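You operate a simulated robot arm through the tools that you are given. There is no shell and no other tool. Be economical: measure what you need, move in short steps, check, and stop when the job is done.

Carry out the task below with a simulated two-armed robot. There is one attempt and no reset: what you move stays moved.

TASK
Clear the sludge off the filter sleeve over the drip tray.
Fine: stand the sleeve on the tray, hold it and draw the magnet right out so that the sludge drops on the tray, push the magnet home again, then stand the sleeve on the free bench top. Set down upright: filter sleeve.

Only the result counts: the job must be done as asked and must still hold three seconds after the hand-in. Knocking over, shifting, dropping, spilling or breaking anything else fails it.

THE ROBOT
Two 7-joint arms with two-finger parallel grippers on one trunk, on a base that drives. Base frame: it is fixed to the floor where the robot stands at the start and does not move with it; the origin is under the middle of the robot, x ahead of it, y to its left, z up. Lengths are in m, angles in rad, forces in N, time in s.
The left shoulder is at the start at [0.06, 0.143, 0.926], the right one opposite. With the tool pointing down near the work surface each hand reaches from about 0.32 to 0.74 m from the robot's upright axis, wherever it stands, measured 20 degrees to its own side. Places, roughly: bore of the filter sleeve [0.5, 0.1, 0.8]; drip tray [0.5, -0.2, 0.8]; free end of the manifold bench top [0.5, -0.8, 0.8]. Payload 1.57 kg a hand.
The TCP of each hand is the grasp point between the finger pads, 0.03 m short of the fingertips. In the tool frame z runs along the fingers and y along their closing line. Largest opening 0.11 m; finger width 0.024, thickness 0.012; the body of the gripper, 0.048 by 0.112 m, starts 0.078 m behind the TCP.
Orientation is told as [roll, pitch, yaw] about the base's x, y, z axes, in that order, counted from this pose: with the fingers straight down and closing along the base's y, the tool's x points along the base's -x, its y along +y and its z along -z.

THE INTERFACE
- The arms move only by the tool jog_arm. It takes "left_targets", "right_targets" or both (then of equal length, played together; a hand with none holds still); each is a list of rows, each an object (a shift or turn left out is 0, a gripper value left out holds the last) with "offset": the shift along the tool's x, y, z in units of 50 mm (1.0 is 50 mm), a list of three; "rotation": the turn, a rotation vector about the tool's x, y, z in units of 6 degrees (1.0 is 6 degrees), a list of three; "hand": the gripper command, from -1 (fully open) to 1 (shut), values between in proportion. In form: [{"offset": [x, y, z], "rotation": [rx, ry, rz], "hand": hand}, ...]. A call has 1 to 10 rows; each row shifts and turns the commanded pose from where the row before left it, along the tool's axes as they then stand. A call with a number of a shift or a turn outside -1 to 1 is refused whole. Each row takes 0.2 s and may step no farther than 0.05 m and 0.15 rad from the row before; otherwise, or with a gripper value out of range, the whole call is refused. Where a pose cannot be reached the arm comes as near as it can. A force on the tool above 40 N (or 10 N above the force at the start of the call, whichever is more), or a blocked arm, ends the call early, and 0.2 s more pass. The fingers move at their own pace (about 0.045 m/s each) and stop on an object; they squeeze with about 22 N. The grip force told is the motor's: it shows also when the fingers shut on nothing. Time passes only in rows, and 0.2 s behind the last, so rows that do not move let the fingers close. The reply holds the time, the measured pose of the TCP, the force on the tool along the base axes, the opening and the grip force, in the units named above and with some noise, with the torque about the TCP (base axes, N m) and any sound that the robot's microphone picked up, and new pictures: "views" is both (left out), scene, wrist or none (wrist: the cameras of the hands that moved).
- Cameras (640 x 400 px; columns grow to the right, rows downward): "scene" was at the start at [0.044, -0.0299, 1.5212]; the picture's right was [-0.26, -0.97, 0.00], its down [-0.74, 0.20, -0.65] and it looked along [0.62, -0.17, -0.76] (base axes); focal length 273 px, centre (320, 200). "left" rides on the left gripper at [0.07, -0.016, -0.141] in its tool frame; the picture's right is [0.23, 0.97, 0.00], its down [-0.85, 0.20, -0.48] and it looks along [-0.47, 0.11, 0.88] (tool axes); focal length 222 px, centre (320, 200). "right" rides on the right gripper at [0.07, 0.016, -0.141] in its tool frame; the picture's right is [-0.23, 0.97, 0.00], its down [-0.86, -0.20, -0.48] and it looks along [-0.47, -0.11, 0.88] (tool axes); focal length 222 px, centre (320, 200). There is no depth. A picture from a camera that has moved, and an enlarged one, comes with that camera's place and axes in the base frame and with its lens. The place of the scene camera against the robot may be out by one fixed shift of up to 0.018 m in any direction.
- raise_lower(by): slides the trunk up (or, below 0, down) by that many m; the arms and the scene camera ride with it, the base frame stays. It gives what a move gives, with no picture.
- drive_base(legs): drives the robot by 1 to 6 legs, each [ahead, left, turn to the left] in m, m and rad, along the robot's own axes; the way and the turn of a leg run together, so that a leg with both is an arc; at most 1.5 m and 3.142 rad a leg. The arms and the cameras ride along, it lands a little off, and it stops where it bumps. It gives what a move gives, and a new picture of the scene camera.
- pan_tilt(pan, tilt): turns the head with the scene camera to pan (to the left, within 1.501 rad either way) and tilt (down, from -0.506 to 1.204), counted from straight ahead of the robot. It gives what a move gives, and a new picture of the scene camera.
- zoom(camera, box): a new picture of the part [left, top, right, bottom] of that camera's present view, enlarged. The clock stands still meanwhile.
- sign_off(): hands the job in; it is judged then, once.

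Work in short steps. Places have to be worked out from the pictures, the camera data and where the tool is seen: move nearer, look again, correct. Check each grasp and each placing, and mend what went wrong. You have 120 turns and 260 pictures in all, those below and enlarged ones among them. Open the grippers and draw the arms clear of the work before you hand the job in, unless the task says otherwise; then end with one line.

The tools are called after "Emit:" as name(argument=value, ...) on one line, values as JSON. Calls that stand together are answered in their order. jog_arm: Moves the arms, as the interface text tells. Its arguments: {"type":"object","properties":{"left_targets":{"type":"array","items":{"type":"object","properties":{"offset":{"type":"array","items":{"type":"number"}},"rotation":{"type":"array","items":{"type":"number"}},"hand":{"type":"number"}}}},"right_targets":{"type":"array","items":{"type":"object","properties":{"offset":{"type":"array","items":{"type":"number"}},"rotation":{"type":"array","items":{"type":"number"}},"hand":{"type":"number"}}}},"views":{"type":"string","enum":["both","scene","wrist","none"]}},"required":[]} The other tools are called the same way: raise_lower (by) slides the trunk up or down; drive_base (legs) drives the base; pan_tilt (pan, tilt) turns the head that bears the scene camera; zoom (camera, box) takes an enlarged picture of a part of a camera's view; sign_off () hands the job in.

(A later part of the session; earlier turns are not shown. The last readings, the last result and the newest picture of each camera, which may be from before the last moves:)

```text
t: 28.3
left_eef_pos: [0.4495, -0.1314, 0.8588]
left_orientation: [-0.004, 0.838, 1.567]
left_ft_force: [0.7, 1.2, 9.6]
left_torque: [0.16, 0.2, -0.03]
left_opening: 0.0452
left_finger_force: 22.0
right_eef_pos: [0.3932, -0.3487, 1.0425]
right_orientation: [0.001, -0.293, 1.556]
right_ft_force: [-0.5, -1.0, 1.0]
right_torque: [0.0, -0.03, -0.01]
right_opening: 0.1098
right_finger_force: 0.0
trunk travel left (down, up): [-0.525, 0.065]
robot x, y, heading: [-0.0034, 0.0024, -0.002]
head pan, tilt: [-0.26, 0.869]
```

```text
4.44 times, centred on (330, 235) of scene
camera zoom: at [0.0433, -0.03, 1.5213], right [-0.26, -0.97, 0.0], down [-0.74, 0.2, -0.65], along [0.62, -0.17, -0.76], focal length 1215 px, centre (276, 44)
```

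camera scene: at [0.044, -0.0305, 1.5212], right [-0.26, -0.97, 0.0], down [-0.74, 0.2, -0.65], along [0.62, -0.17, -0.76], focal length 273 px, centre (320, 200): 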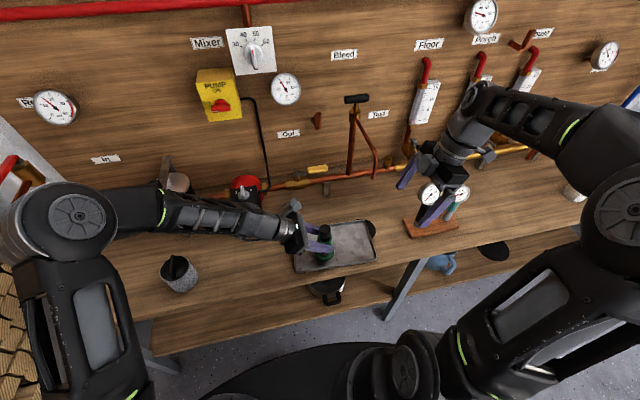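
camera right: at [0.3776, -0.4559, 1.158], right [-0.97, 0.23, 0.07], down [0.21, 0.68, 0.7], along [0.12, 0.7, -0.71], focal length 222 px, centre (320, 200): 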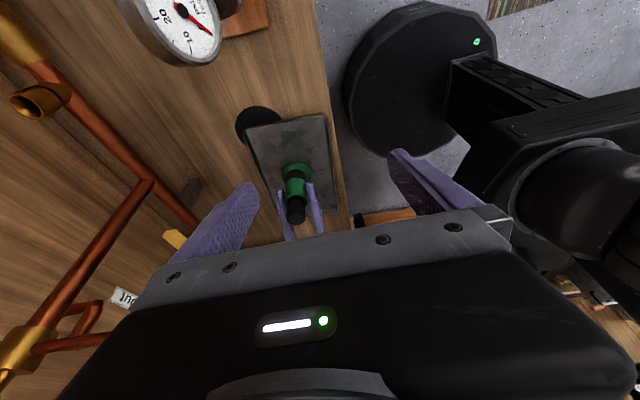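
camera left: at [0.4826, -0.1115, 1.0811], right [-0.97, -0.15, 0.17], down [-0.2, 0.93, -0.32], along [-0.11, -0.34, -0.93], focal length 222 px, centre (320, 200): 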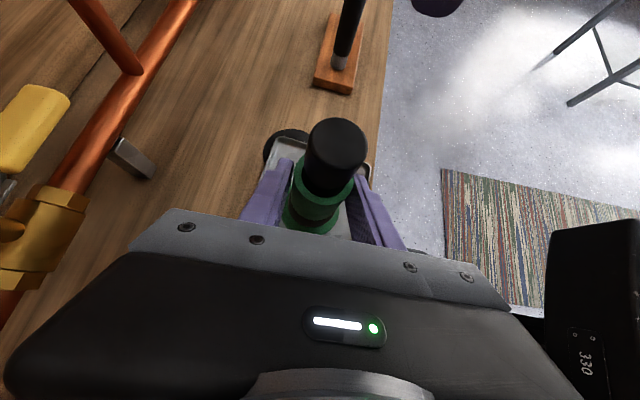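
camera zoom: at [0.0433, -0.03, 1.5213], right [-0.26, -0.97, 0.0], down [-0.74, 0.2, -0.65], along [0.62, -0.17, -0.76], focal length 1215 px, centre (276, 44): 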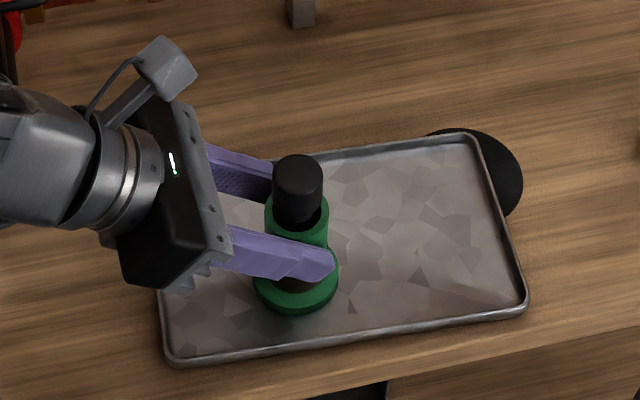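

The sleeve stands in the tray at about (0.4495, -0.1385). I bring the right hand to the pre-approach, first along y at small x and then forward.

Emit:
jog_arm(right_targets=[{"offset": [-0.804, 0, 0.47]}, {"offset": [-0.804, 0, 0.47]}, {"offset": [-0.804, 0, 0.47]}, {"offset": [-0.804, 0, 0.47]}, {"offset": [0, -0.55, 0]}, {"offset": [0, -0.55, 0]}, {}], views="both")

Emit:
zoom(camera="right", box=[240, 110, 400, 230])

```text
t: 29.9
left_eef_pos: [0.4493, -0.132, 0.8577]
left_orientation: [-0.003, 0.84, 1.569]
left_ft_force: [1.0, -0.7, 15.8]
left_torque: [-0.13, 0.18, 0.09]
left_opening: 0.045
left_finger_force: 22.0
right_eef_pos: [0.4519, -0.1682, 0.9988]
right_orientation: [0.0, -0.292, 1.556]
right_ft_force: [-0.1, 0.3, -0.7]
right_torque: [0.02, 0.01, -0.03]
right_opening: 0.11
right_finger_force: 0.1
trunk travel left (down, up): [-0.525, 0.065]
robot x, y, heading: [-0.0004, 0.0012, -0.002]
head pan, tilt: [-0.26, 0.869]
camera scene: at [0.0431, -0.03, 1.5213], right [-0.26, -0.97, 0.0], down [-0.74, 0.2, -0.65], along [0.62, -0.17, -0.76], focal length 273 px, centre (320, 200)
camera right: at [0.4341, -0.2755, 1.1151], right [-0.97, 0.23, 0.07], down [0.21, 0.68, 0.7], along [0.12, 0.7, -0.71], focal length 222 px, centre (320, 200)
```

scene: 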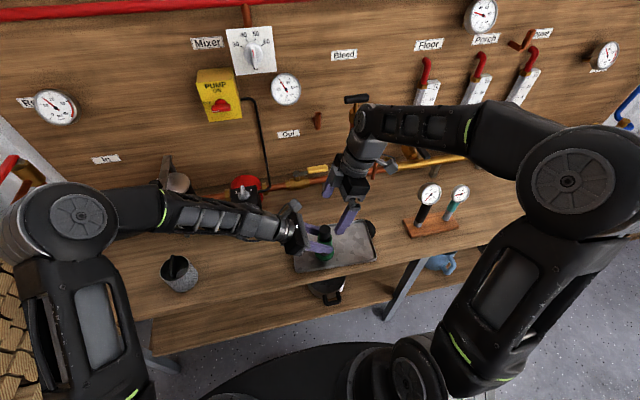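
right: 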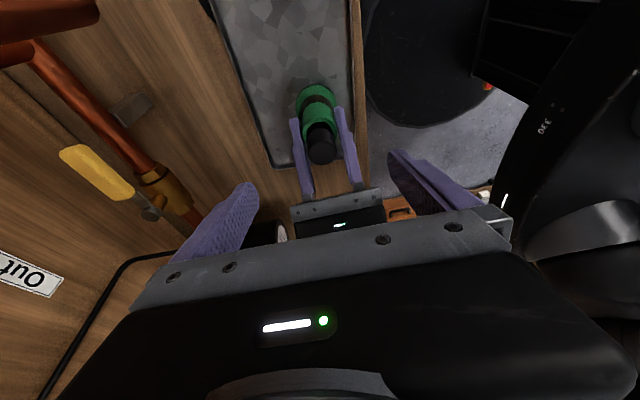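

```text
3.33 times, centred on (320, 170) of right
camera zoom: at [0.4341, -0.2755, 1.1151], right [-0.97, 0.23, 0.07], down [0.21, 0.68, 0.7], along [0.12, 0.7, -0.71], focal length 740 px, centre (320, 300)
```

zoom: 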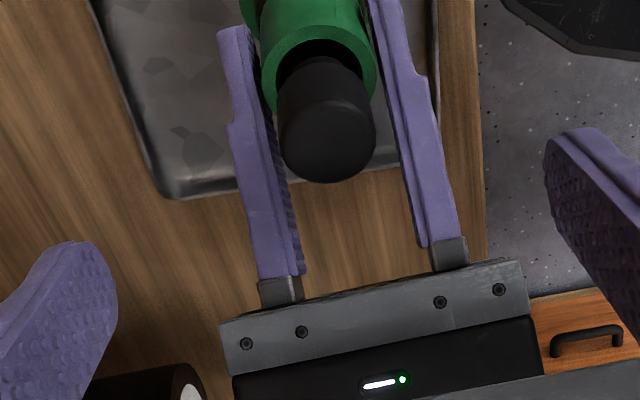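

The knob is centred, with its top at z≈0.907 and axis at about (0.449, -0.14). I move down onto it.

Emit:
jog_arm(right_targets=[{"offset": [0.013, 0.013, 0.612]}, {"offset": [0.013, 0.013, 0.612]}, {"offset": [0.013, 0.013, 0.612]}, {}], views="both")

Emit:
zoom(camera="scene", box=[280, 180, 400, 270])

Emit:
zoom(camera="right", box=[240, 110, 400, 230])

```text
t: 30.9
left_eef_pos: [0.4494, -0.1325, 0.8577]
left_orientation: [-0.005, 0.84, 1.567]
left_ft_force: [2.5, -2.5, 13.2]
left_torque: [-0.22, -0.1, 0.06]
left_opening: 0.0446
left_finger_force: 22.5
right_eef_pos: [0.4491, -0.1438, 0.9096]
right_orientation: [0.0, -0.293, 1.556]
right_ft_force: [0.0, -0.5, 0.0]
right_torque: [-0.01, -0.01, 0.0]
right_opening: 0.11
right_finger_force: 0.1
trunk travel left (down, up): [-0.525, 0.065]
robot x, y, heading: [-0.0041, 0.0006, -0.002]
head pan, tilt: [-0.26, 0.869]
camera scene: at [0.0431, -0.0301, 1.5212], right [-0.26, -0.97, 0.0], down [-0.74, 0.2, -0.65], along [0.62, -0.17, -0.76], focal length 273 px, centre (320, 200)
camera right: at [0.4326, -0.2513, 1.0255], right [-0.97, 0.23, 0.07], down [0.21, 0.68, 0.7], along [0.12, 0.7, -0.71], focal length 222 px, centre (320, 200)
```

scene: 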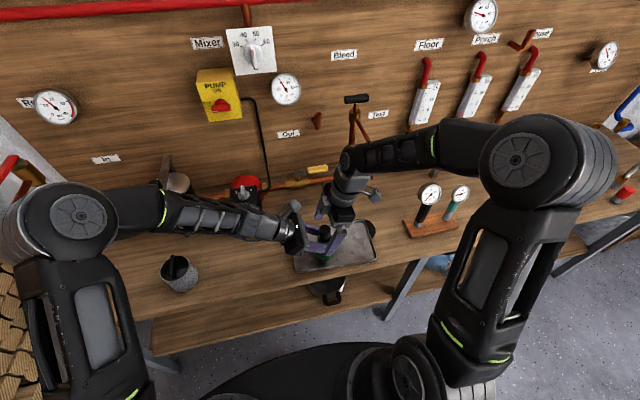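
right: 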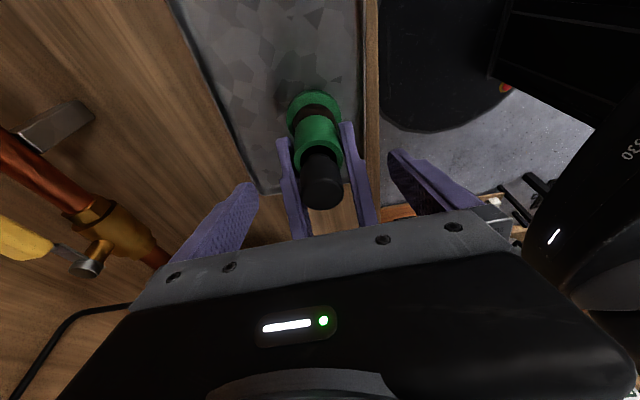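

```text
4.44 times, centred on (340, 225) of scene
camera zoom: at [0.0431, -0.0301, 1.5212], right [-0.26, -0.97, 0.0], down [-0.74, 0.2, -0.65], along [0.62, -0.17, -0.76], focal length 1215 px, centre (231, 89)
```

zoom: 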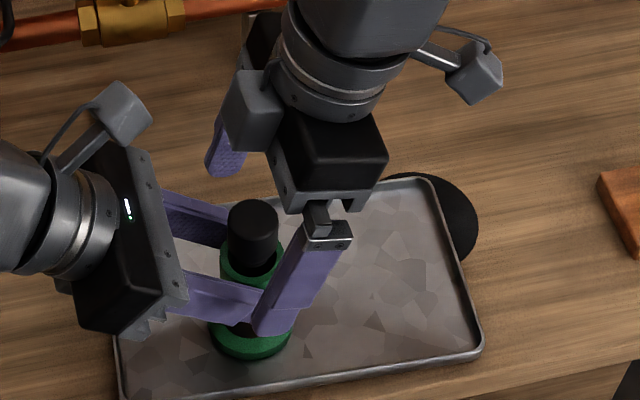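

```text
3.33 times, centred on (320, 170) of right
camera zoom: at [0.4326, -0.2513, 1.0255], right [-0.97, 0.23, 0.07], down [0.21, 0.68, 0.7], along [0.12, 0.7, -0.71], focal length 740 px, centre (320, 300)
```

zoom: 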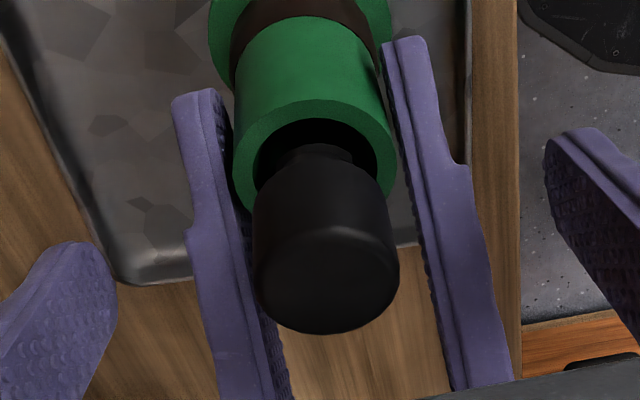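

The knob sits between the right fingers. I close on it.

Emit:
jog_arm(right_targets=[{"hand": 1}, {"hand": 1}, {"hand": 1}, {"hand": 1}, {"hand": 1}, {"hand": 1}, {"hand": 1}, {"hand": 1}], views="none")

Emit:
zoom(camera="scene", box=[280, 180, 400, 270])

Emit:
zoom(camera="right", box=[240, 110, 400, 230])

```text
t: 32.7
left_eef_pos: [0.4492, -0.1325, 0.8571]
left_orientation: [-0.004, 0.837, 1.569]
left_ft_force: [-0.4, -0.2, 7.9]
left_torque: [-0.08, 0.13, -0.03]
left_opening: 0.0449
left_finger_force: 21.8
right_eef_pos: [0.4505, -0.1437, 0.9088]
right_orientation: [0.001, -0.293, 1.556]
right_ft_force: [-1.6, -0.3, 2.5]
right_torque: [-0.01, 0.07, -0.02]
right_opening: 0.0311
right_finger_force: 22.1
trunk travel left (down, up): [-0.525, 0.065]
robot x, y, heading: [0.0005, -0.0036, -0.002]
head pan, tilt: [-0.26, 0.869]
```

```text
4.44 times, centred on (340, 225) of scene
camera zoom: at [0.0432, -0.0302, 1.5212], right [-0.26, -0.97, 0.0], down [-0.74, 0.2, -0.65], along [0.62, -0.17, -0.76], focal length 1215 px, centre (231, 89)
```

zoom: 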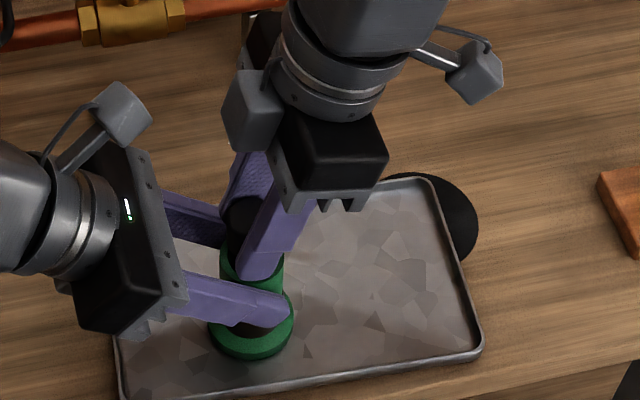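

```text
3.33 times, centred on (320, 170) of right
camera zoom: at [0.4327, -0.2514, 1.0258], right [-0.97, 0.23, 0.07], down [0.21, 0.68, 0.7], along [0.12, 0.7, -0.71], focal length 740 px, centre (320, 300)
```

zoom: 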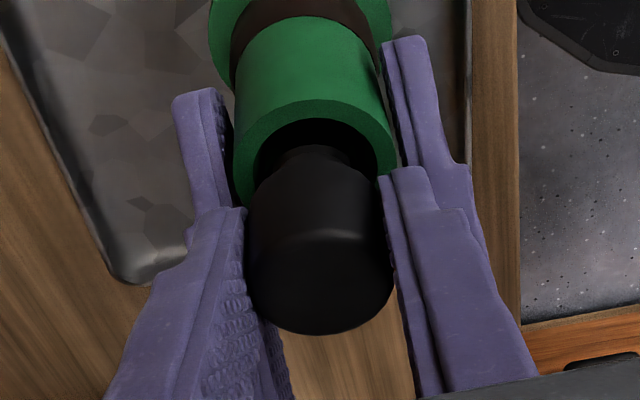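

The knob is gripped at 0.031 m opening. I pull straight up 20 mm and check that the magnet comes while the sleeve stays.

Emit:
jog_arm(right_targets=[{"offset": [-0.0578, 0, -0.1915]}, {"offset": [-0.0578, 0, -0.1915]}, {}], views="none")

Emit:
zoom(camera="right", box=[240, 110, 400, 230])

```text
t: 33.5
left_eef_pos: [0.4487, -0.1318, 0.8578]
left_orientation: [-0.003, 0.838, 1.569]
left_ft_force: [-0.6, 0.4, 8.7]
left_torque: [-0.06, 0.25, -0.02]
left_opening: 0.0448
left_finger_force: 22.7
right_eef_pos: [0.4488, -0.1438, 0.9292]
right_orientation: [0.001, -0.292, 1.557]
right_ft_force: [0.0, 0.0, -1.3]
right_torque: [-0.02, 0.0, 0.01]
right_opening: 0.0308
right_finger_force: 21.9
trunk travel left (down, up): [-0.525, 0.065]
robot x, y, heading: [-0.0, 0.0049, -0.003]
head pan, tilt: [-0.26, 0.869]
```

```text
3.33 times, centred on (320, 170) of right
camera zoom: at [0.4329, -0.2515, 1.0462], right [-0.97, 0.23, 0.07], down [0.21, 0.68, 0.7], along [0.12, 0.7, -0.71], focal length 740 px, centre (320, 300)
```

zoom: 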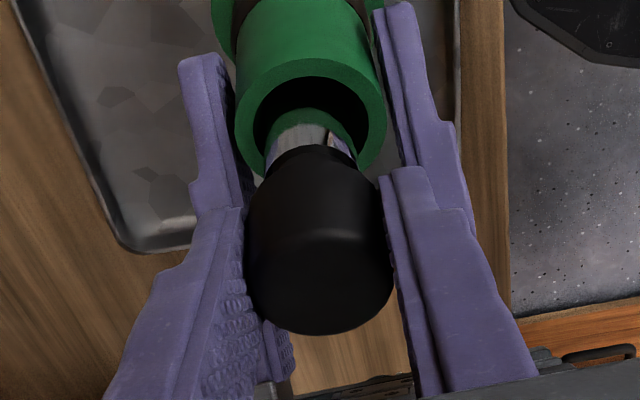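

The magnet rod is coming out. I continue up 90 mm.

Emit:
jog_arm(right_targets=[{"offset": [-0.104, 0, -0.345]}, {"offset": [-0.104, 0, -0.345]}, {"offset": [-0.104, 0, -0.345]}, {"offset": [-0.104, 0, -0.345]}, {"offset": [-0.104, 0, -0.345]}, {}, {}], views="both")

Emit:
zoom(camera="right", box=[220, 50, 420, 230])

Emit:
zoom(camera="scene", box=[280, 170, 400, 270])

```text
t: 35.1
left_eef_pos: [0.4488, -0.1318, 0.8575]
left_orientation: [-0.004, 0.838, 1.569]
left_ft_force: [-1.4, -0.3, 5.6]
left_torque: [0.0, 0.29, -0.03]
left_opening: 0.0449
left_finger_force: 21.4
right_eef_pos: [0.4494, -0.1448, 1.0199]
right_orientation: [0.002, -0.291, 1.555]
right_ft_force: [-0.1, 0.4, -1.0]
right_torque: [0.0, 0.0, -0.01]
right_opening: 0.0308
right_finger_force: 22.4
trunk travel left (down, up): [-0.525, 0.065]
robot x, y, heading: [0.0011, -0.0018, 0.001]
head pan, tilt: [-0.26, 0.869]
camera scene: at [0.0435, -0.0302, 1.5212], right [-0.26, -0.97, 0.0], down [-0.74, 0.2, -0.65], along [0.62, -0.17, -0.76], focal length 273 px, centre (320, 200)
camera right: at [0.4325, -0.251, 1.1354], right [-0.97, 0.23, 0.07], down [0.21, 0.68, 0.7], along [0.12, 0.7, -0.71], focal length 222 px, centre (320, 200)
```

scene: 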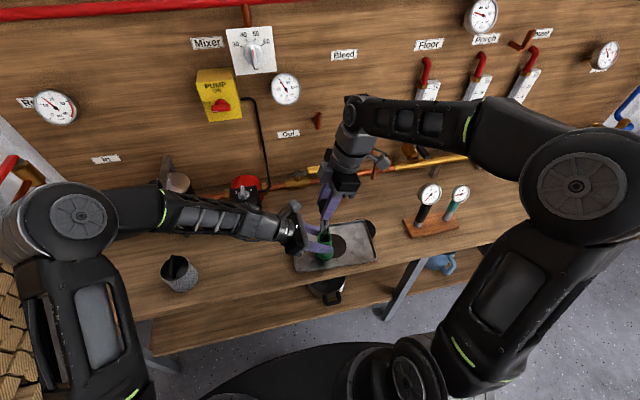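
right: 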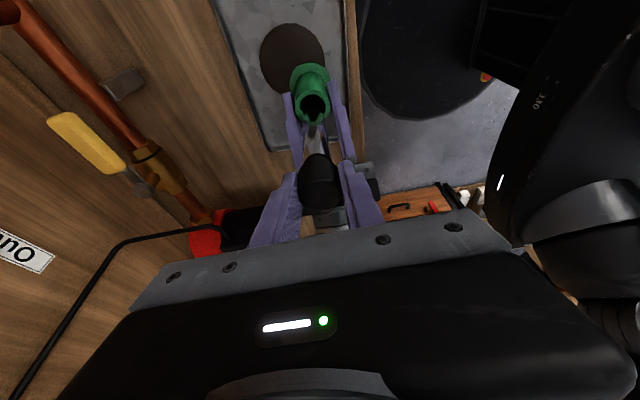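

```text
2.22 times, centred on (320, 140) of right
camera zoom: at [0.4325, -0.251, 1.1354], right [-0.97, 0.23, 0.07], down [0.21, 0.68, 0.7], along [0.12, 0.7, -0.71], focal length 494 px, centre (320, 333)
```

zoom: 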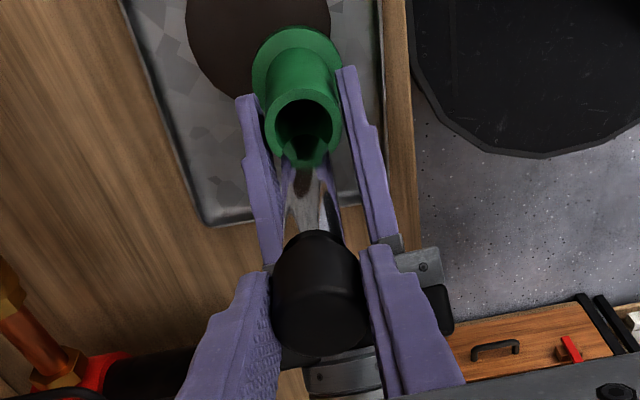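

```text
4.00 times, centred on (340, 220) of scene
camera zoom: at [0.0435, -0.0302, 1.5212], right [-0.26, -0.97, 0.0], down [-0.74, 0.2, -0.65], along [0.62, -0.17, -0.76], focal length 1094 px, centre (240, 120)
```

zoom: 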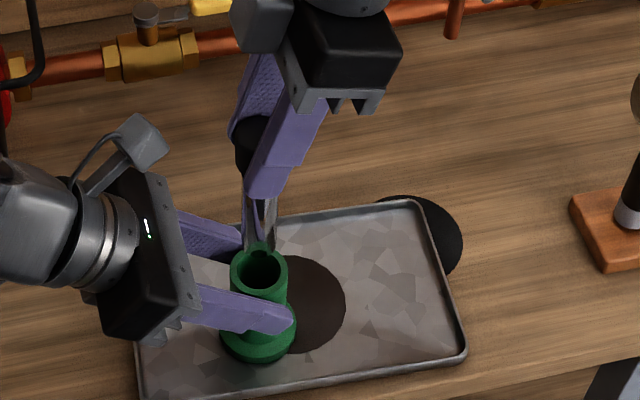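

The sludge has dropped onto the tray. I raise another 30 mm to be sure the magnet is fully out, and look for its lower end.

Emit:
jog_arm(right_targets=[{"offset": [-0.0867, 0, -0.287]}, {"offset": [-0.0867, 0, -0.287]}, {}], views="none")

Emit:
zoom(camera="right", box=[220, 50, 420, 230])

Emit:
zoom(camera="scene", box=[280, 170, 400, 270])

Emit:
zoom(camera="left", box=[220, 50, 420, 250])

```text
t: 35.9
left_eef_pos: [0.4485, -0.1319, 0.8564]
left_orientation: [-0.006, 0.838, 1.569]
left_ft_force: [-1.7, -0.6, 4.3]
left_torque: [0.0, 0.22, -0.02]
left_opening: 0.0449
left_finger_force: 22.3
right_eef_pos: [0.4506, -0.1442, 1.0489]
right_orientation: [0.001, -0.294, 1.558]
right_ft_force: [0.3, 0.2, -1.4]
right_torque: [0.04, -0.04, -0.03]
right_opening: 0.0311
right_finger_force: 21.2
trunk travel left (down, up): [-0.525, 0.065]
robot x, y, heading: [0.0007, -0.0012, 0.003]
head pan, tilt: [-0.26, 0.869]
```

```text
2.22 times, centred on (320, 140) of right
camera zoom: at [0.4329, -0.2515, 1.1654], right [-0.97, 0.23, 0.07], down [0.21, 0.68, 0.7], along [0.12, 0.7, -0.71], focal length 494 px, centre (320, 333)
```

zoom: 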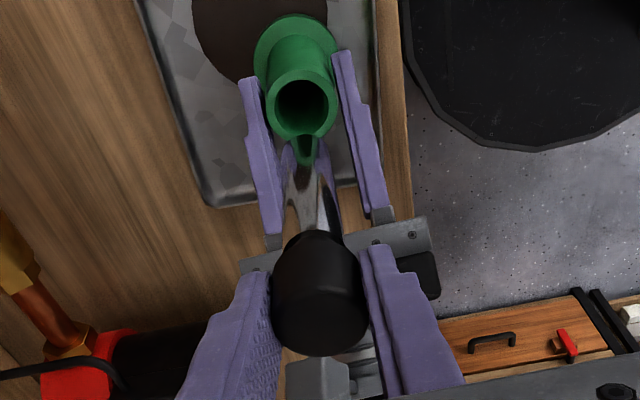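

```text
4.00 times, centred on (340, 220) of scene
camera zoom: at [0.0436, -0.0302, 1.5212], right [-0.26, -0.97, 0.0], down [-0.74, 0.2, -0.65], along [0.62, -0.17, -0.76], focal length 1094 px, centre (240, 120)
```

zoom: 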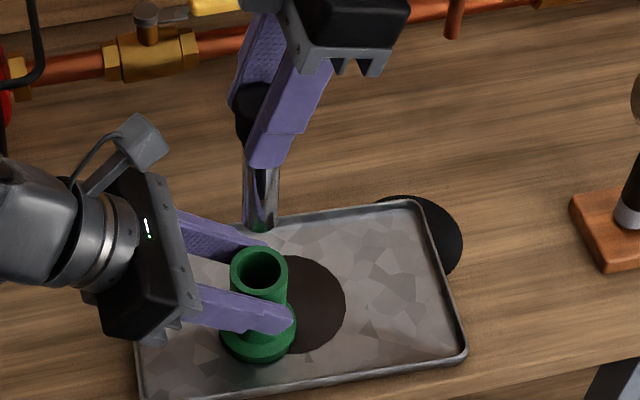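

```text
2.00 times, centred on (320, 150) of left
camera zoom: at [0.4644, -0.0734, 1.0045], right [-0.97, -0.15, 0.17], down [-0.2, 0.93, -0.32], along [-0.11, -0.34, -0.93], focal length 444 px, centre (320, 300)
```

zoom: 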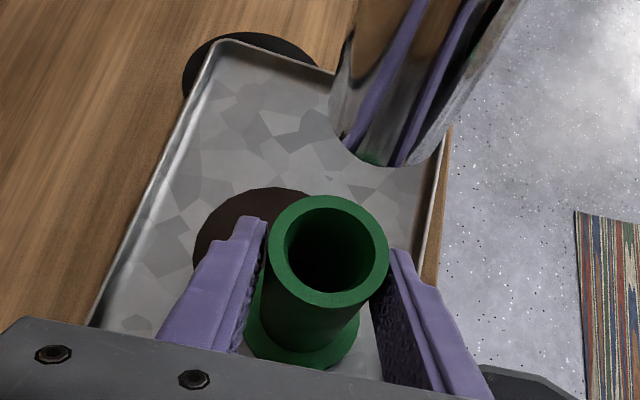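

The magnet is right out and all the sludge is on the tray. I lower back along the same line, first to just above the rim, to check alignment.

Emit:
jog_arm(right_targets=[{"offset": [0.0867, 0, 0.287]}, {"offset": [0.0867, 0, 0.287]}, {"offset": [0.0433, 0, 0.1435]}, {}, {}], views="none")

Emit:
zoom(camera="right", box=[250, 60, 390, 190])

Emit:
zoom(camera="left", box=[240, 70, 400, 230])

Emit:
zoom(camera="scene", box=[290, 195, 370, 265])

```text
t: 37.1
left_eef_pos: [0.4487, -0.1333, 0.8562]
left_orientation: [-0.003, 0.837, 1.569]
left_ft_force: [-0.6, -0.1, 3.7]
left_torque: [0.01, 0.21, -0.02]
left_opening: 0.0455
left_finger_force: 21.9
right_eef_pos: [0.45, -0.1439, 1.0127]
right_orientation: [0.002, -0.294, 1.556]
right_ft_force: [0.3, -0.8, -0.9]
right_torque: [0.0, -0.05, 0.01]
right_opening: 0.0308
right_finger_force: 21.9
trunk travel left (down, up): [-0.525, 0.065]
robot x, y, heading: [0.004, 0.0003, 0.002]
head pan, tilt: [-0.26, 0.869]
```

```text
3.08 times, centred on (320, 125) of right
camera zoom: at [0.4327, -0.2515, 1.1281], right [-0.97, 0.23, 0.07], down [0.21, 0.68, 0.7], along [0.12, 0.7, -0.71], focal length 684 px, centre (320, 431)
```

zoom: 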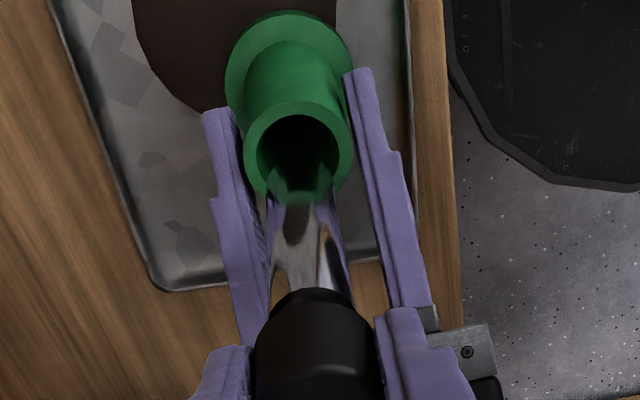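

```text
2.50 times, centred on (320, 150) of left
camera zoom: at [0.4645, -0.0735, 1.0045], right [-0.97, -0.15, 0.17], down [-0.2, 0.93, -0.32], along [-0.11, -0.34, -0.93], focal length 555 px, centre (320, 325)
```

zoom: 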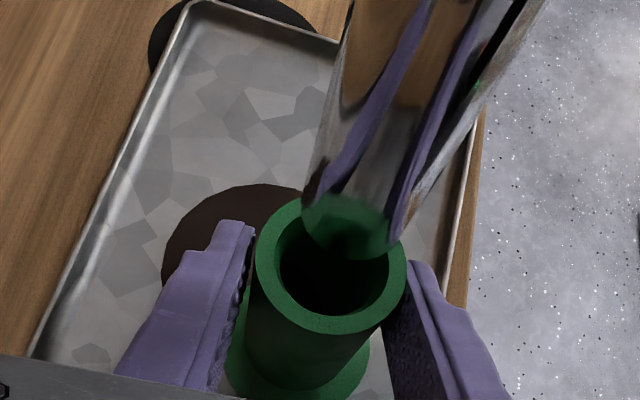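

```text
5.71 times, centred on (330, 230) of scene
camera zoom: at [0.0437, -0.0303, 1.5212], right [-0.26, -0.97, 0.0], down [-0.74, 0.2, -0.65], along [0.62, -0.17, -0.76], focal length 1562 px, centre (263, 29)
```

zoom: 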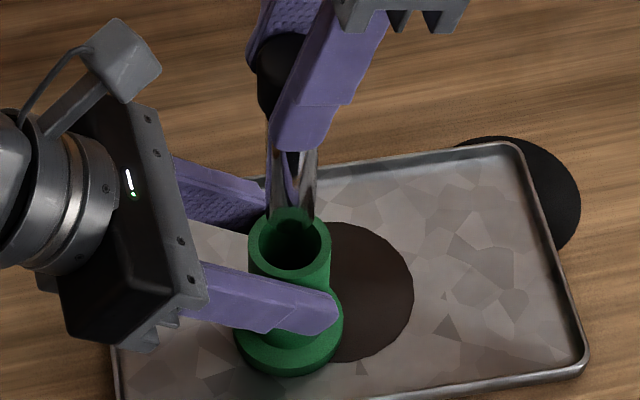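

The rod tip is about 20–30 mm above the bore and on the same line as the draw. I lower in small steps and watch the side forces.

Emit:
jog_arm(right_targets=[{"offset": [0.0578, 0, 0.1915]}, {"offset": [0.0289, 0, 0.0957]}, {"offset": [0.0289, 0, 0.0957]}, {}], views="none")

Emit:
zoom(camera="left", box=[240, 70, 400, 230])

Emit:
zoom(camera="right", box=[250, 60, 390, 190])

```text
t: 38.1
left_eef_pos: [0.4488, -0.1338, 0.8568]
left_orientation: [-0.002, 0.839, 1.568]
left_ft_force: [0.3, 0.5, 2.9]
left_torque: [0.0, 0.16, 0.02]
left_opening: 0.0449
left_finger_force: 22.0
right_eef_pos: [0.4507, -0.1439, 0.9912]
right_orientation: [0.002, -0.293, 1.555]
right_ft_force: [-0.6, -0.5, -0.9]
right_torque: [0.03, 0.0, -0.02]
right_opening: 0.031
right_finger_force: 21.9
trunk travel left (down, up): [-0.525, 0.065]
robot x, y, heading: [-0.0007, -0.0033, 0.001]
head pan, tilt: [-0.26, 0.869]
```

```text
2.50 times, centred on (320, 150) of left
camera zoom: at [0.4645, -0.0735, 1.0044], right [-0.97, -0.15, 0.17], down [-0.2, 0.93, -0.32], along [-0.11, -0.34, -0.93], focal length 555 px, centre (320, 325)
```

zoom: 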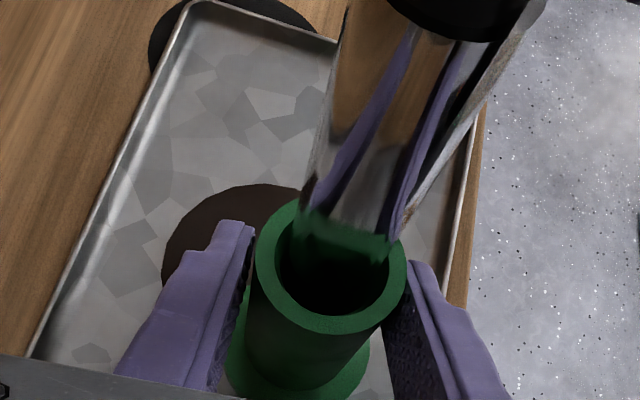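

```text
3.08 times, centred on (320, 125) of right
camera zoom: at [0.433, -0.2514, 1.1078], right [-0.97, 0.23, 0.07], down [0.21, 0.68, 0.7], along [0.12, 0.7, -0.71], focal length 684 px, centre (320, 431)
```

zoom: 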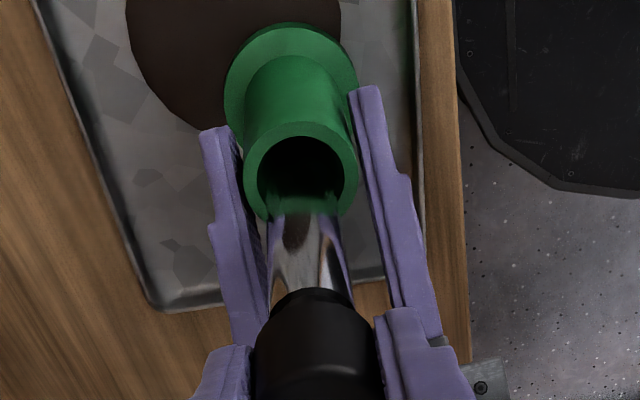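

The tip seems to be at the mouth of the bore with no side force. I go down another 20 mm.

Emit:
jog_arm(right_targets=[{"offset": [0.0289, 0, 0.0957]}, {"offset": [0.0289, 0, 0.0957]}, {}], views="none")

Emit:
zoom(camera="left", box=[240, 70, 400, 230])

Emit:
zoom(camera="scene", box=[290, 195, 370, 265])

```text
t: 38.9
left_eef_pos: [0.4498, -0.1327, 0.8575]
left_orientation: [-0.004, 0.838, 1.567]
left_ft_force: [0.2, 0.0, 2.9]
left_torque: [-0.01, 0.13, 0.0]
left_opening: 0.0449
left_finger_force: 21.7
right_eef_pos: [0.4501, -0.1427, 0.9828]
right_orientation: [0.002, -0.293, 1.555]
right_ft_force: [0.3, -0.1, -1.8]
right_torque: [-0.02, 0.02, 0.0]
right_opening: 0.0311
right_finger_force: 21.8
trunk travel left (down, up): [-0.525, 0.065]
robot x, y, heading: [0.0011, 0.0015, -0.003]
head pan, tilt: [-0.26, 0.869]
```

```text
2.50 times, centred on (320, 150) of left
camera zoom: at [0.4646, -0.0735, 1.0044], right [-0.97, -0.15, 0.17], down [-0.2, 0.93, -0.32], along [-0.11, -0.34, -0.93], focal length 555 px, centre (320, 325)
```

zoom: 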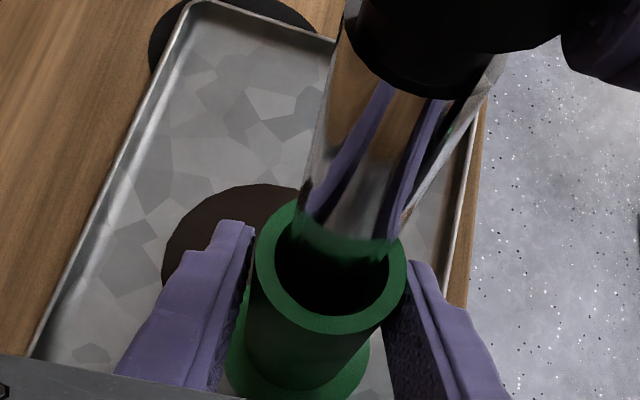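

```text
5.71 times, centred on (330, 230) of scene
camera zoom: at [0.0438, -0.0303, 1.5212], right [-0.26, -0.97, 0.0], down [-0.74, 0.2, -0.65], along [0.62, -0.17, -0.76], focal length 1562 px, centre (263, 29)
```

zoom: 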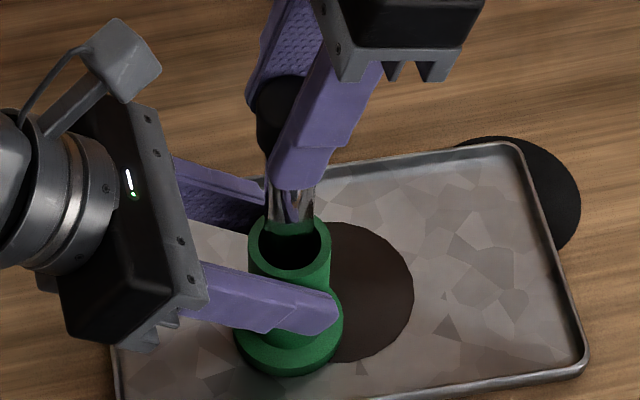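

The rod tip looks centred, though it may not be inside yet. I go down 10 mm more and compare.

Emit:
jog_arm(right_targets=[{"offset": [0.0289, 0, 0.0957]}, {"offset": [0.0289, 0, 0.0957]}, {}], views="none")

Emit:
zoom(camera="left", box=[240, 70, 400, 230])

Emit:
zoom(camera="scene", box=[290, 195, 370, 265])

```text
t: 39.7
left_eef_pos: [0.4492, -0.1326, 0.8561]
left_orientation: [-0.004, 0.837, 1.571]
left_ft_force: [-0.8, 0.1, 2.2]
left_torque: [-0.02, 0.11, 0.02]
left_opening: 0.0449
left_finger_force: 22.3
right_eef_pos: [0.4502, -0.1443, 0.9713]
right_orientation: [0.002, -0.293, 1.556]
right_ft_force: [0.4, -0.2, -1.3]
right_torque: [0.01, -0.01, 0.03]
right_opening: 0.0308
right_finger_force: 21.9
trunk travel left (down, up): [-0.525, 0.065]
robot x, y, heading: [0.0037, -0.0015, -0.003]
head pan, tilt: [-0.26, 0.869]
```

```text
2.50 times, centred on (320, 150) of left
camera zoom: at [0.4646, -0.0735, 1.0044], right [-0.97, -0.15, 0.17], down [-0.2, 0.93, -0.32], along [-0.11, -0.34, -0.93], focal length 555 px, centre (320, 325)
```

zoom: 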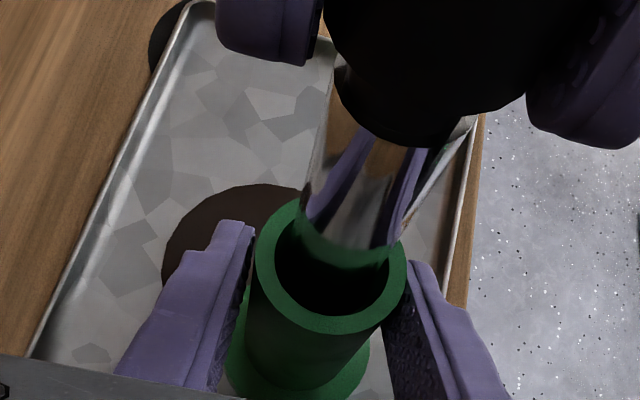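

```text
5.71 times, centred on (330, 230) of scene
camera zoom: at [0.0439, -0.0303, 1.5212], right [-0.26, -0.97, 0.0], down [-0.74, 0.2, -0.65], along [0.62, -0.17, -0.76], focal length 1562 px, centre (263, 29)
```

zoom: 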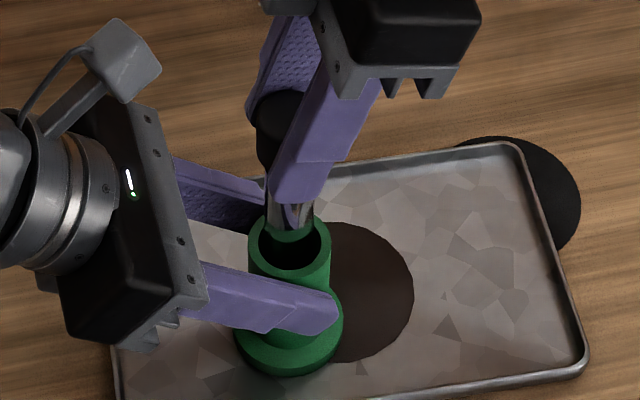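

The rod has entered, since the junction is unchanged and the forces are nil. I continue down 50 mm.

Emit:
jog_arm(right_targets=[{"offset": [0.0578, 0, 0.1915]}, {"offset": [0.0578, 0, 0.1915]}, {"offset": [0.0578, 0, 0.1915]}, {"offset": [0.0578, 0, 0.1915]}, {"offset": [0.0578, 0, 0.1915]}, {}], views="none")

Emit:
jog_arm(right_targets=[{"offset": [0.0347, 0, 0.115]}, {"offset": [0.0289, 0, 0.0957]}, {}], views="none")

Emit:
zoom(camera="right", box=[240, 110, 400, 230])

Emit:
zoom(camera="scene", box=[290, 195, 370, 265])

```text
t: 41.1
left_eef_pos: [0.4497, -0.131, 0.8565]
left_orientation: [-0.002, 0.837, 1.569]
left_ft_force: [0.5, -0.8, 1.9]
left_torque: [0.04, 0.08, 0.0]
left_opening: 0.0445
left_finger_force: 22.3
right_eef_pos: [0.45, -0.1433, 0.922]
right_orientation: [0.001, -0.294, 1.556]
right_ft_force: [-0.1, 0.0, -1.9]
right_torque: [-0.02, 0.02, 0.04]
right_opening: 0.0307
right_finger_force: 22.1
trunk travel left (down, up): [-0.525, 0.065]
robot x, y, heading: [-0.0022, -0.0014, 0.002]
head pan, tilt: [-0.26, 0.869]
```

```text
t: 41.9
left_eef_pos: [0.4503, -0.1336, 0.8571]
left_orientation: [-0.005, 0.839, 1.569]
left_ft_force: [0.5, -0.1, 2.5]
left_torque: [0.0, 0.06, -0.03]
left_opening: 0.0447
left_finger_force: 22.1
right_eef_pos: [0.4507, -0.1434, 0.9116]
right_orientation: [0.002, -0.294, 1.556]
right_ft_force: [0.2, 0.4, -3.3]
right_torque: [-0.01, 0.0, 0.01]
right_opening: 0.0311
right_finger_force: 22.0
trunk travel left (down, up): [-0.525, 0.065]
robot x, y, heading: [0.0016, 0.0023, -0.004]
head pan, tilt: [-0.26, 0.869]
```

```text
3.33 times, centred on (320, 170) of right
camera zoom: at [0.4331, -0.2513, 1.0269], right [-0.97, 0.23, 0.07], down [0.21, 0.68, 0.7], along [0.12, 0.7, -0.71], focal length 740 px, centre (320, 300)
```

zoom: 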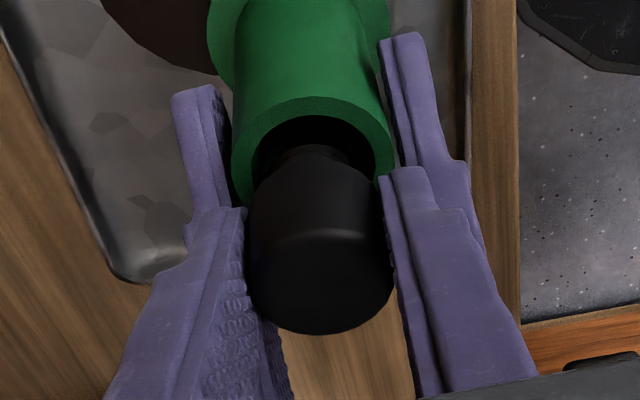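

```text
5.71 times, centred on (330, 230) of scene
camera zoom: at [0.0441, -0.0303, 1.5212], right [-0.26, -0.97, 0.0], down [-0.74, 0.2, -0.65], along [0.62, -0.17, -0.76], focal length 1562 px, centre (263, 29)
```

zoom: 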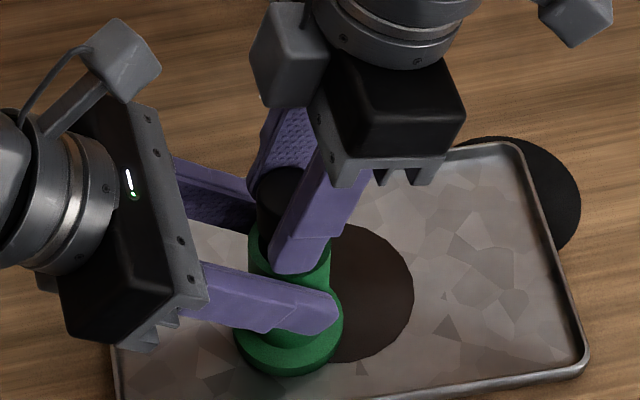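

Almost home, with about 1.5 mm left. I push on in 1 mm steps until it seats.

Emit:
jog_arm(right_targets=[{"offset": [0.0075, 0, 0.025]}, {}], views="none")

Emit:
jog_arm(right_targets=[{"offset": [0.006, 0, 0.019]}, {}], views="none")

Emit:
jog_arm(right_targets=[{"offset": [0.006, 0, 0.019]}, {}], views="none")

```text
t: 42.5
left_eef_pos: [0.4499, -0.1322, 0.8565]
left_orientation: [-0.002, 0.837, 1.57]
left_ft_force: [1.4, -0.8, 3.1]
left_torque: [-0.04, 0.03, 0.02]
left_opening: 0.045
left_finger_force: 21.9
right_eef_pos: [0.4504, -0.1442, 0.9106]
right_orientation: [0.002, -0.294, 1.558]
right_ft_force: [0.1, -0.4, -0.7]
right_torque: [-0.01, -0.02, -0.01]
right_opening: 0.0309
right_finger_force: 22.1
trunk travel left (down, up): [-0.525, 0.065]
robot x, y, heading: [-0.0016, -0.0042, -0.007]
head pan, tilt: [-0.26, 0.869]
```

```text
t: 43.1
left_eef_pos: [0.4492, -0.1316, 0.8574]
left_orientation: [-0.003, 0.837, 1.568]
left_ft_force: [4.3, -2.8, -2.6]
left_torque: [-0.19, 0.01, 0.09]
left_opening: 0.0451
left_finger_force: 22.4
right_eef_pos: [0.4489, -0.1441, 0.9099]
right_orientation: [0.0, -0.294, 1.557]
right_ft_force: [-2.8, -0.1, 12.5]
right_torque: [-0.02, 0.19, -0.02]
right_opening: 0.0312
right_finger_force: 22.2
trunk travel left (down, up): [-0.525, 0.065]
robot x, y, heading: [-0.0014, -0.0013, -0.002]
head pan, tilt: [-0.26, 0.869]
```

```text
t: 43.7
left_eef_pos: [0.448, -0.1316, 0.8573]
left_orientation: [-0.004, 0.838, 1.568]
left_ft_force: [3.9, -1.1, -5.5]
left_torque: [-0.06, 0.04, 0.06]
left_opening: 0.045
left_finger_force: 21.9
right_eef_pos: [0.4493, -0.1445, 0.9083]
right_orientation: [0.001, -0.294, 1.556]
right_ft_force: [-1.7, 1.5, 19.1]
right_torque: [0.07, 0.08, -0.05]
right_opening: 0.0308
right_finger_force: 22.2
trunk travel left (down, up): [-0.525, 0.065]
robot x, y, heading: [0.0017, -0.0036, -0.002]
head pan, tilt: [-0.26, 0.869]
```

The magnet is home (19 N, z back at the start value). I open the right hand and withdraw back along the tool axis.

Emit:
jog_arm(right_targets=[{"hand": -1}, {"hand": -1}, {"hand": -1}, {"hand": -1}, {"hand": -1}, {"hand": -1}, {"offset": [0, 0, -0.7]}, {"offset": [0, 0, -0.7]}, {"offset": [0, 0, -0.7]}, {}], views="both")

Emit:
zoom(camera="right", box=[240, 90, 400, 210])

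```text
t: 45.9
left_eef_pos: [0.4482, -0.1327, 0.8574]
left_orientation: [-0.003, 0.839, 1.566]
left_ft_force: [-0.9, -1.1, -2.6]
left_torque: [0.02, 0.01, -0.01]
left_opening: 0.0447
left_finger_force: 22.2
right_eef_pos: [0.4497, -0.1741, 1.008]
right_orientation: [0.002, -0.294, 1.555]
right_ft_force: [-0.3, -0.4, -0.3]
right_torque: [0.0, -0.02, 0.02]
right_opening: 0.1099
right_finger_force: 0.0
trunk travel left (down, up): [-0.525, 0.065]
robot x, y, heading: [-0.0021, 0.0008, 0.002]
head pan, tilt: [-0.26, 0.869]
camera scene: at [0.0444, -0.0304, 1.5212], right [-0.26, -0.97, 0.0], down [-0.74, 0.2, -0.65], along [0.62, -0.17, -0.76], focal length 273 px, centre (320, 200)
camera right: at [0.4332, -0.2821, 1.1245], right [-0.97, 0.23, 0.07], down [0.21, 0.68, 0.7], along [0.12, 0.7, -0.71], focal length 222 px, centre (320, 200)
```

scene: 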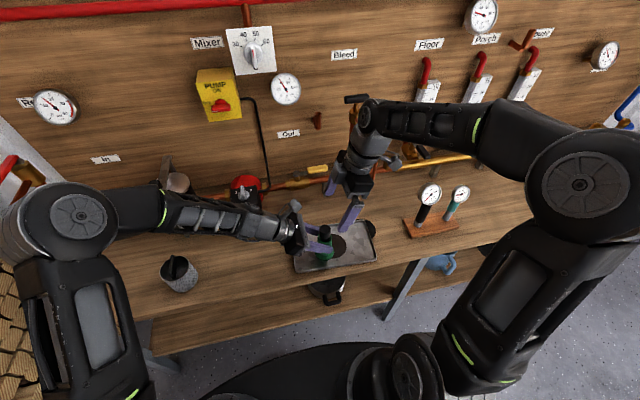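
right: 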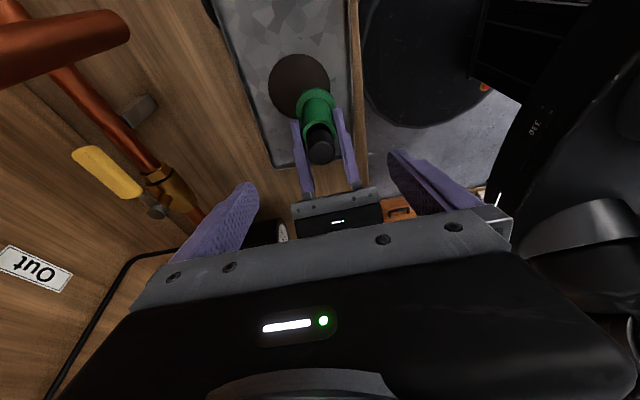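

```text
3.33 times, centred on (320, 150) of right
camera zoom: at [0.4332, -0.2821, 1.1245], right [-0.97, 0.23, 0.07], down [0.21, 0.68, 0.7], along [0.12, 0.7, -0.71], focal length 740 px, centre (320, 367)
```

zoom: 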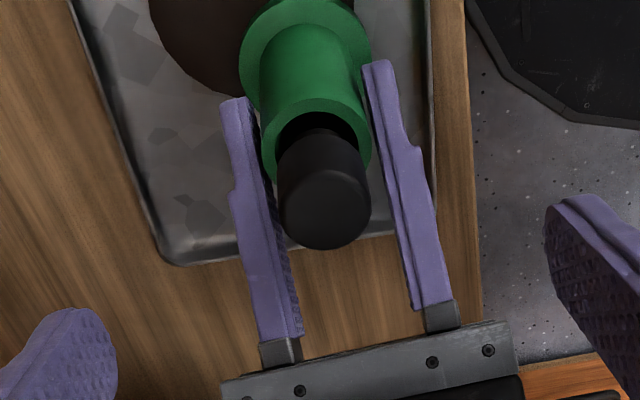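

The magnet stayed home. I pull the right hand back toward the robot and up, then look at the free bench end on the right.

Emit:
jog_arm(right_targets=[{"offset": [0, 0.9, -0.2]}, {"offset": [0, 0.9, -0.2]}, {"offset": [0.445, 0, -0.83]}, {"offset": [0.445, 0, -0.83]}, {"offset": [0.445, 0, -0.83]}, {}], views="none")

Emit:
pan_tilt(pan=-0.95, tilt=0.75)

```text
t: 47.3
left_eef_pos: [0.4491, -0.1314, 0.8569]
left_orientation: [-0.002, 0.838, 1.57]
left_ft_force: [-0.8, -0.6, -1.9]
left_torque: [0.02, 0.04, -0.01]
left_opening: 0.0447
left_finger_force: 22.0
right_eef_pos: [0.36, -0.2623, 1.1104]
right_orientation: [-0.003, -0.293, 1.557]
right_ft_force: [0.5, -1.1, 0.5]
right_torque: [0.02, 0.02, 0.01]
right_opening: 0.1099
right_finger_force: 0.1
right hand out of reach, approached as far as the arm can: row 5
trunk travel left (down, up): [-0.525, 0.065]
robot x, y, heading: [-0.0004, -0.0011, -0.002]
head pan, tilt: [-0.26, 0.869]
```

```text
t: 48.3
left_eef_pos: [0.4494, -0.1317, 0.858]
left_orientation: [-0.002, 0.836, 1.57]
left_ft_force: [0.5, 0.8, -2.7]
left_torque: [0.01, 0.0, 0.03]
left_opening: 0.0447
left_finger_force: 22.3
right_eef_pos: [0.3601, -0.2629, 1.1093]
right_orientation: [-0.001, -0.291, 1.554]
right_ft_force: [-1.2, -0.3, 0.1]
right_torque: [0.06, -0.03, 0.02]
right_opening: 0.1102
right_finger_force: 0.1
trunk travel left (down, up): [-0.525, 0.065]
robot x, y, heading: [0.0003, -0.0012, -0.001]
head pan, tilt: [-0.949, 0.75]
camera scene: at [0.0177, -0.078, 1.5307], right [-0.81, -0.58, 0.0], down [-0.4, 0.55, -0.73], along [0.43, -0.59, -0.68], focal length 273 px, centre (320, 200)
```

scene: 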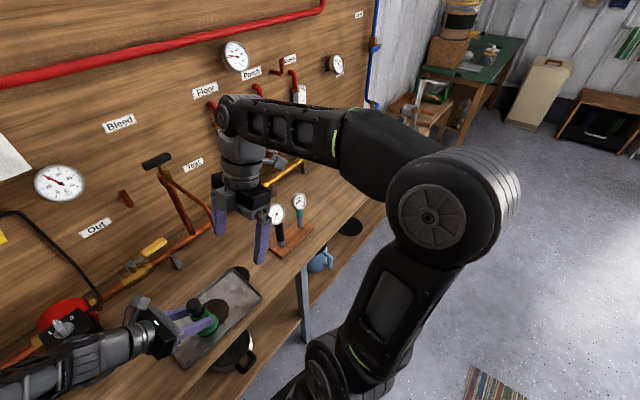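

The floor to the right is clear. I move the right hand farther to its own side and lift the sleeve well above the gauges' height, then pull it back a little for driving.

Emit:
jog_arm(right_targets=[{"offset": [0.957, 0, -0.2]}, {"offset": [0.957, 0, -0.2]}, {}], views="none")

Emit:
jog_arm(left_targets=[{"offset": [0.446, 0, -0.401]}, {"offset": [0.594, 0, -0.535]}, {"offset": [0.594, 0, -0.535]}, {"offset": [0.594, 0, -0.535]}, {"offset": [0.594, 0, -0.535]}, {"offset": [0.594, 0, -0.535]}, {"offset": [0, 0.7, 0]}, {"offset": [0, 0.7, 0]}, {}], views="both")

```text
t: 49.1
left_eef_pos: [0.45, -0.132, 0.8574]
left_orientation: [-0.001, 0.838, 1.569]
left_ft_force: [0.3, 0.9, -1.9]
left_torque: [0.02, 0.0, 0.0]
left_opening: 0.0452
left_finger_force: 21.8
right_eef_pos: [0.36, -0.3543, 1.0832]
right_orientation: [-0.003, -0.291, 1.558]
right_ft_force: [0.0, 0.9, 0.2]
right_torque: [0.03, 0.03, 0.03]
right_opening: 0.11
right_finger_force: 0.1
right hand out of reach, approached as far as the arm can: row 1, 2
trunk travel left (down, up): [-0.525, 0.065]
robot x, y, heading: [0.0011, 0.0015, 0.0]
head pan, tilt: [-0.949, 0.75]
```

```text
t: 51.1
left_eef_pos: [0.3792, -0.1322, 1.0871]
left_orientation: [-0.001, 0.837, 1.568]
left_ft_force: [-0.4, 0.8, -2.6]
left_torque: [0.02, -0.02, 0.01]
left_opening: 0.045
left_finger_force: 21.7
right_eef_pos: [0.3611, -0.3554, 1.0815]
right_orientation: [-0.001, -0.291, 1.553]
right_ft_force: [-0.8, -0.6, 0.7]
right_torque: [0.01, 0.03, -0.01]
right_opening: 0.11
right_finger_force: 0.1
trunk travel left (down, up): [-0.525, 0.065]
robot x, y, heading: [0.0032, -0.0017, -0.004]
head pan, tilt: [-0.949, 0.75]
camera scene: at [0.018, -0.0781, 1.5307], right [-0.81, -0.58, 0.0], down [-0.4, 0.56, -0.73], along [0.42, -0.6, -0.68], focal length 273 px, centre (320, 200)
camera left: at [0.3957, -0.0739, 1.234], right [-0.97, -0.15, 0.17], down [-0.2, 0.93, -0.32], along [-0.11, -0.34, -0.93], focal length 222 px, centre (320, 200)
```

scene: 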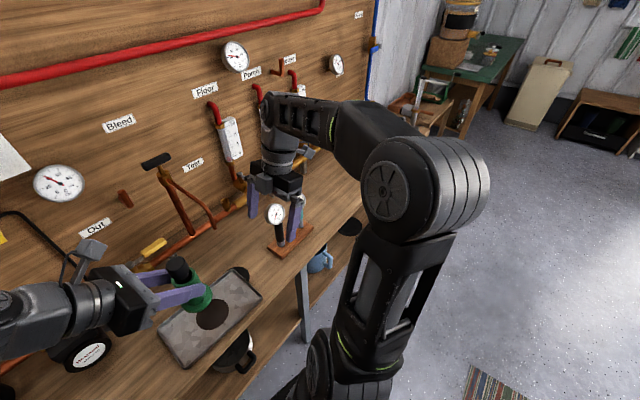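
left: 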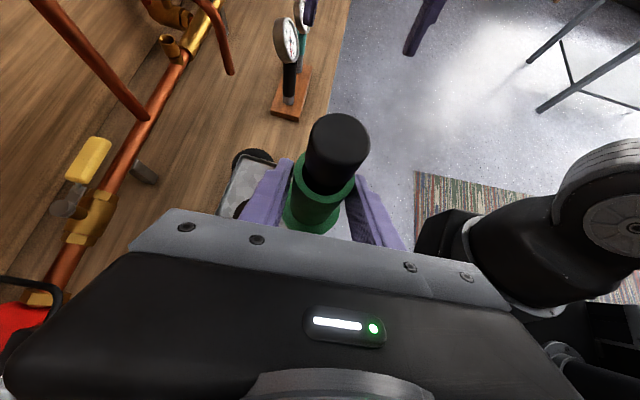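

The sleeve is held with the magnet home, and the tray and puddle are left behind. I drive back 6 cm and 0.3 m to the right, then look.

Emit:
drive_base(legs=[[-0.06, 0, 0], [0, -0.3, 0]])

```text
t: 53.8
left_eef_pos: [0.3195, -0.4345, 1.0874]
left_orientation: [-0.001, 0.839, 1.569]
left_ft_force: [0.5, -0.5, -1.2]
left_torque: [0.05, 0.01, 0.03]
left_opening: 0.0447
left_finger_force: 22.0
right_eef_pos: [0.3, -0.6566, 1.0834]
right_orientation: [-0.004, -0.291, 1.555]
right_ft_force: [0.8, 0.0, 0.0]
right_torque: [0.04, -0.02, 0.01]
right_opening: 0.11
right_finger_force: 0.0
trunk travel left (down, up): [-0.525, 0.065]
robot x, y, heading: [-0.0622, -0.302, -0.002]
head pan, tilt: [-0.949, 0.75]
camera scene: at [-0.0429, -0.3807, 1.5306], right [-0.81, -0.58, 0.0], down [-0.4, 0.56, -0.73], along [0.43, -0.59, -0.68], focal length 273 px, centre (320, 200)
```

scene: 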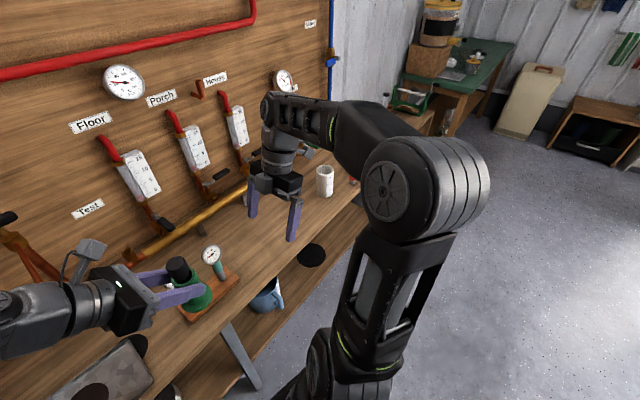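

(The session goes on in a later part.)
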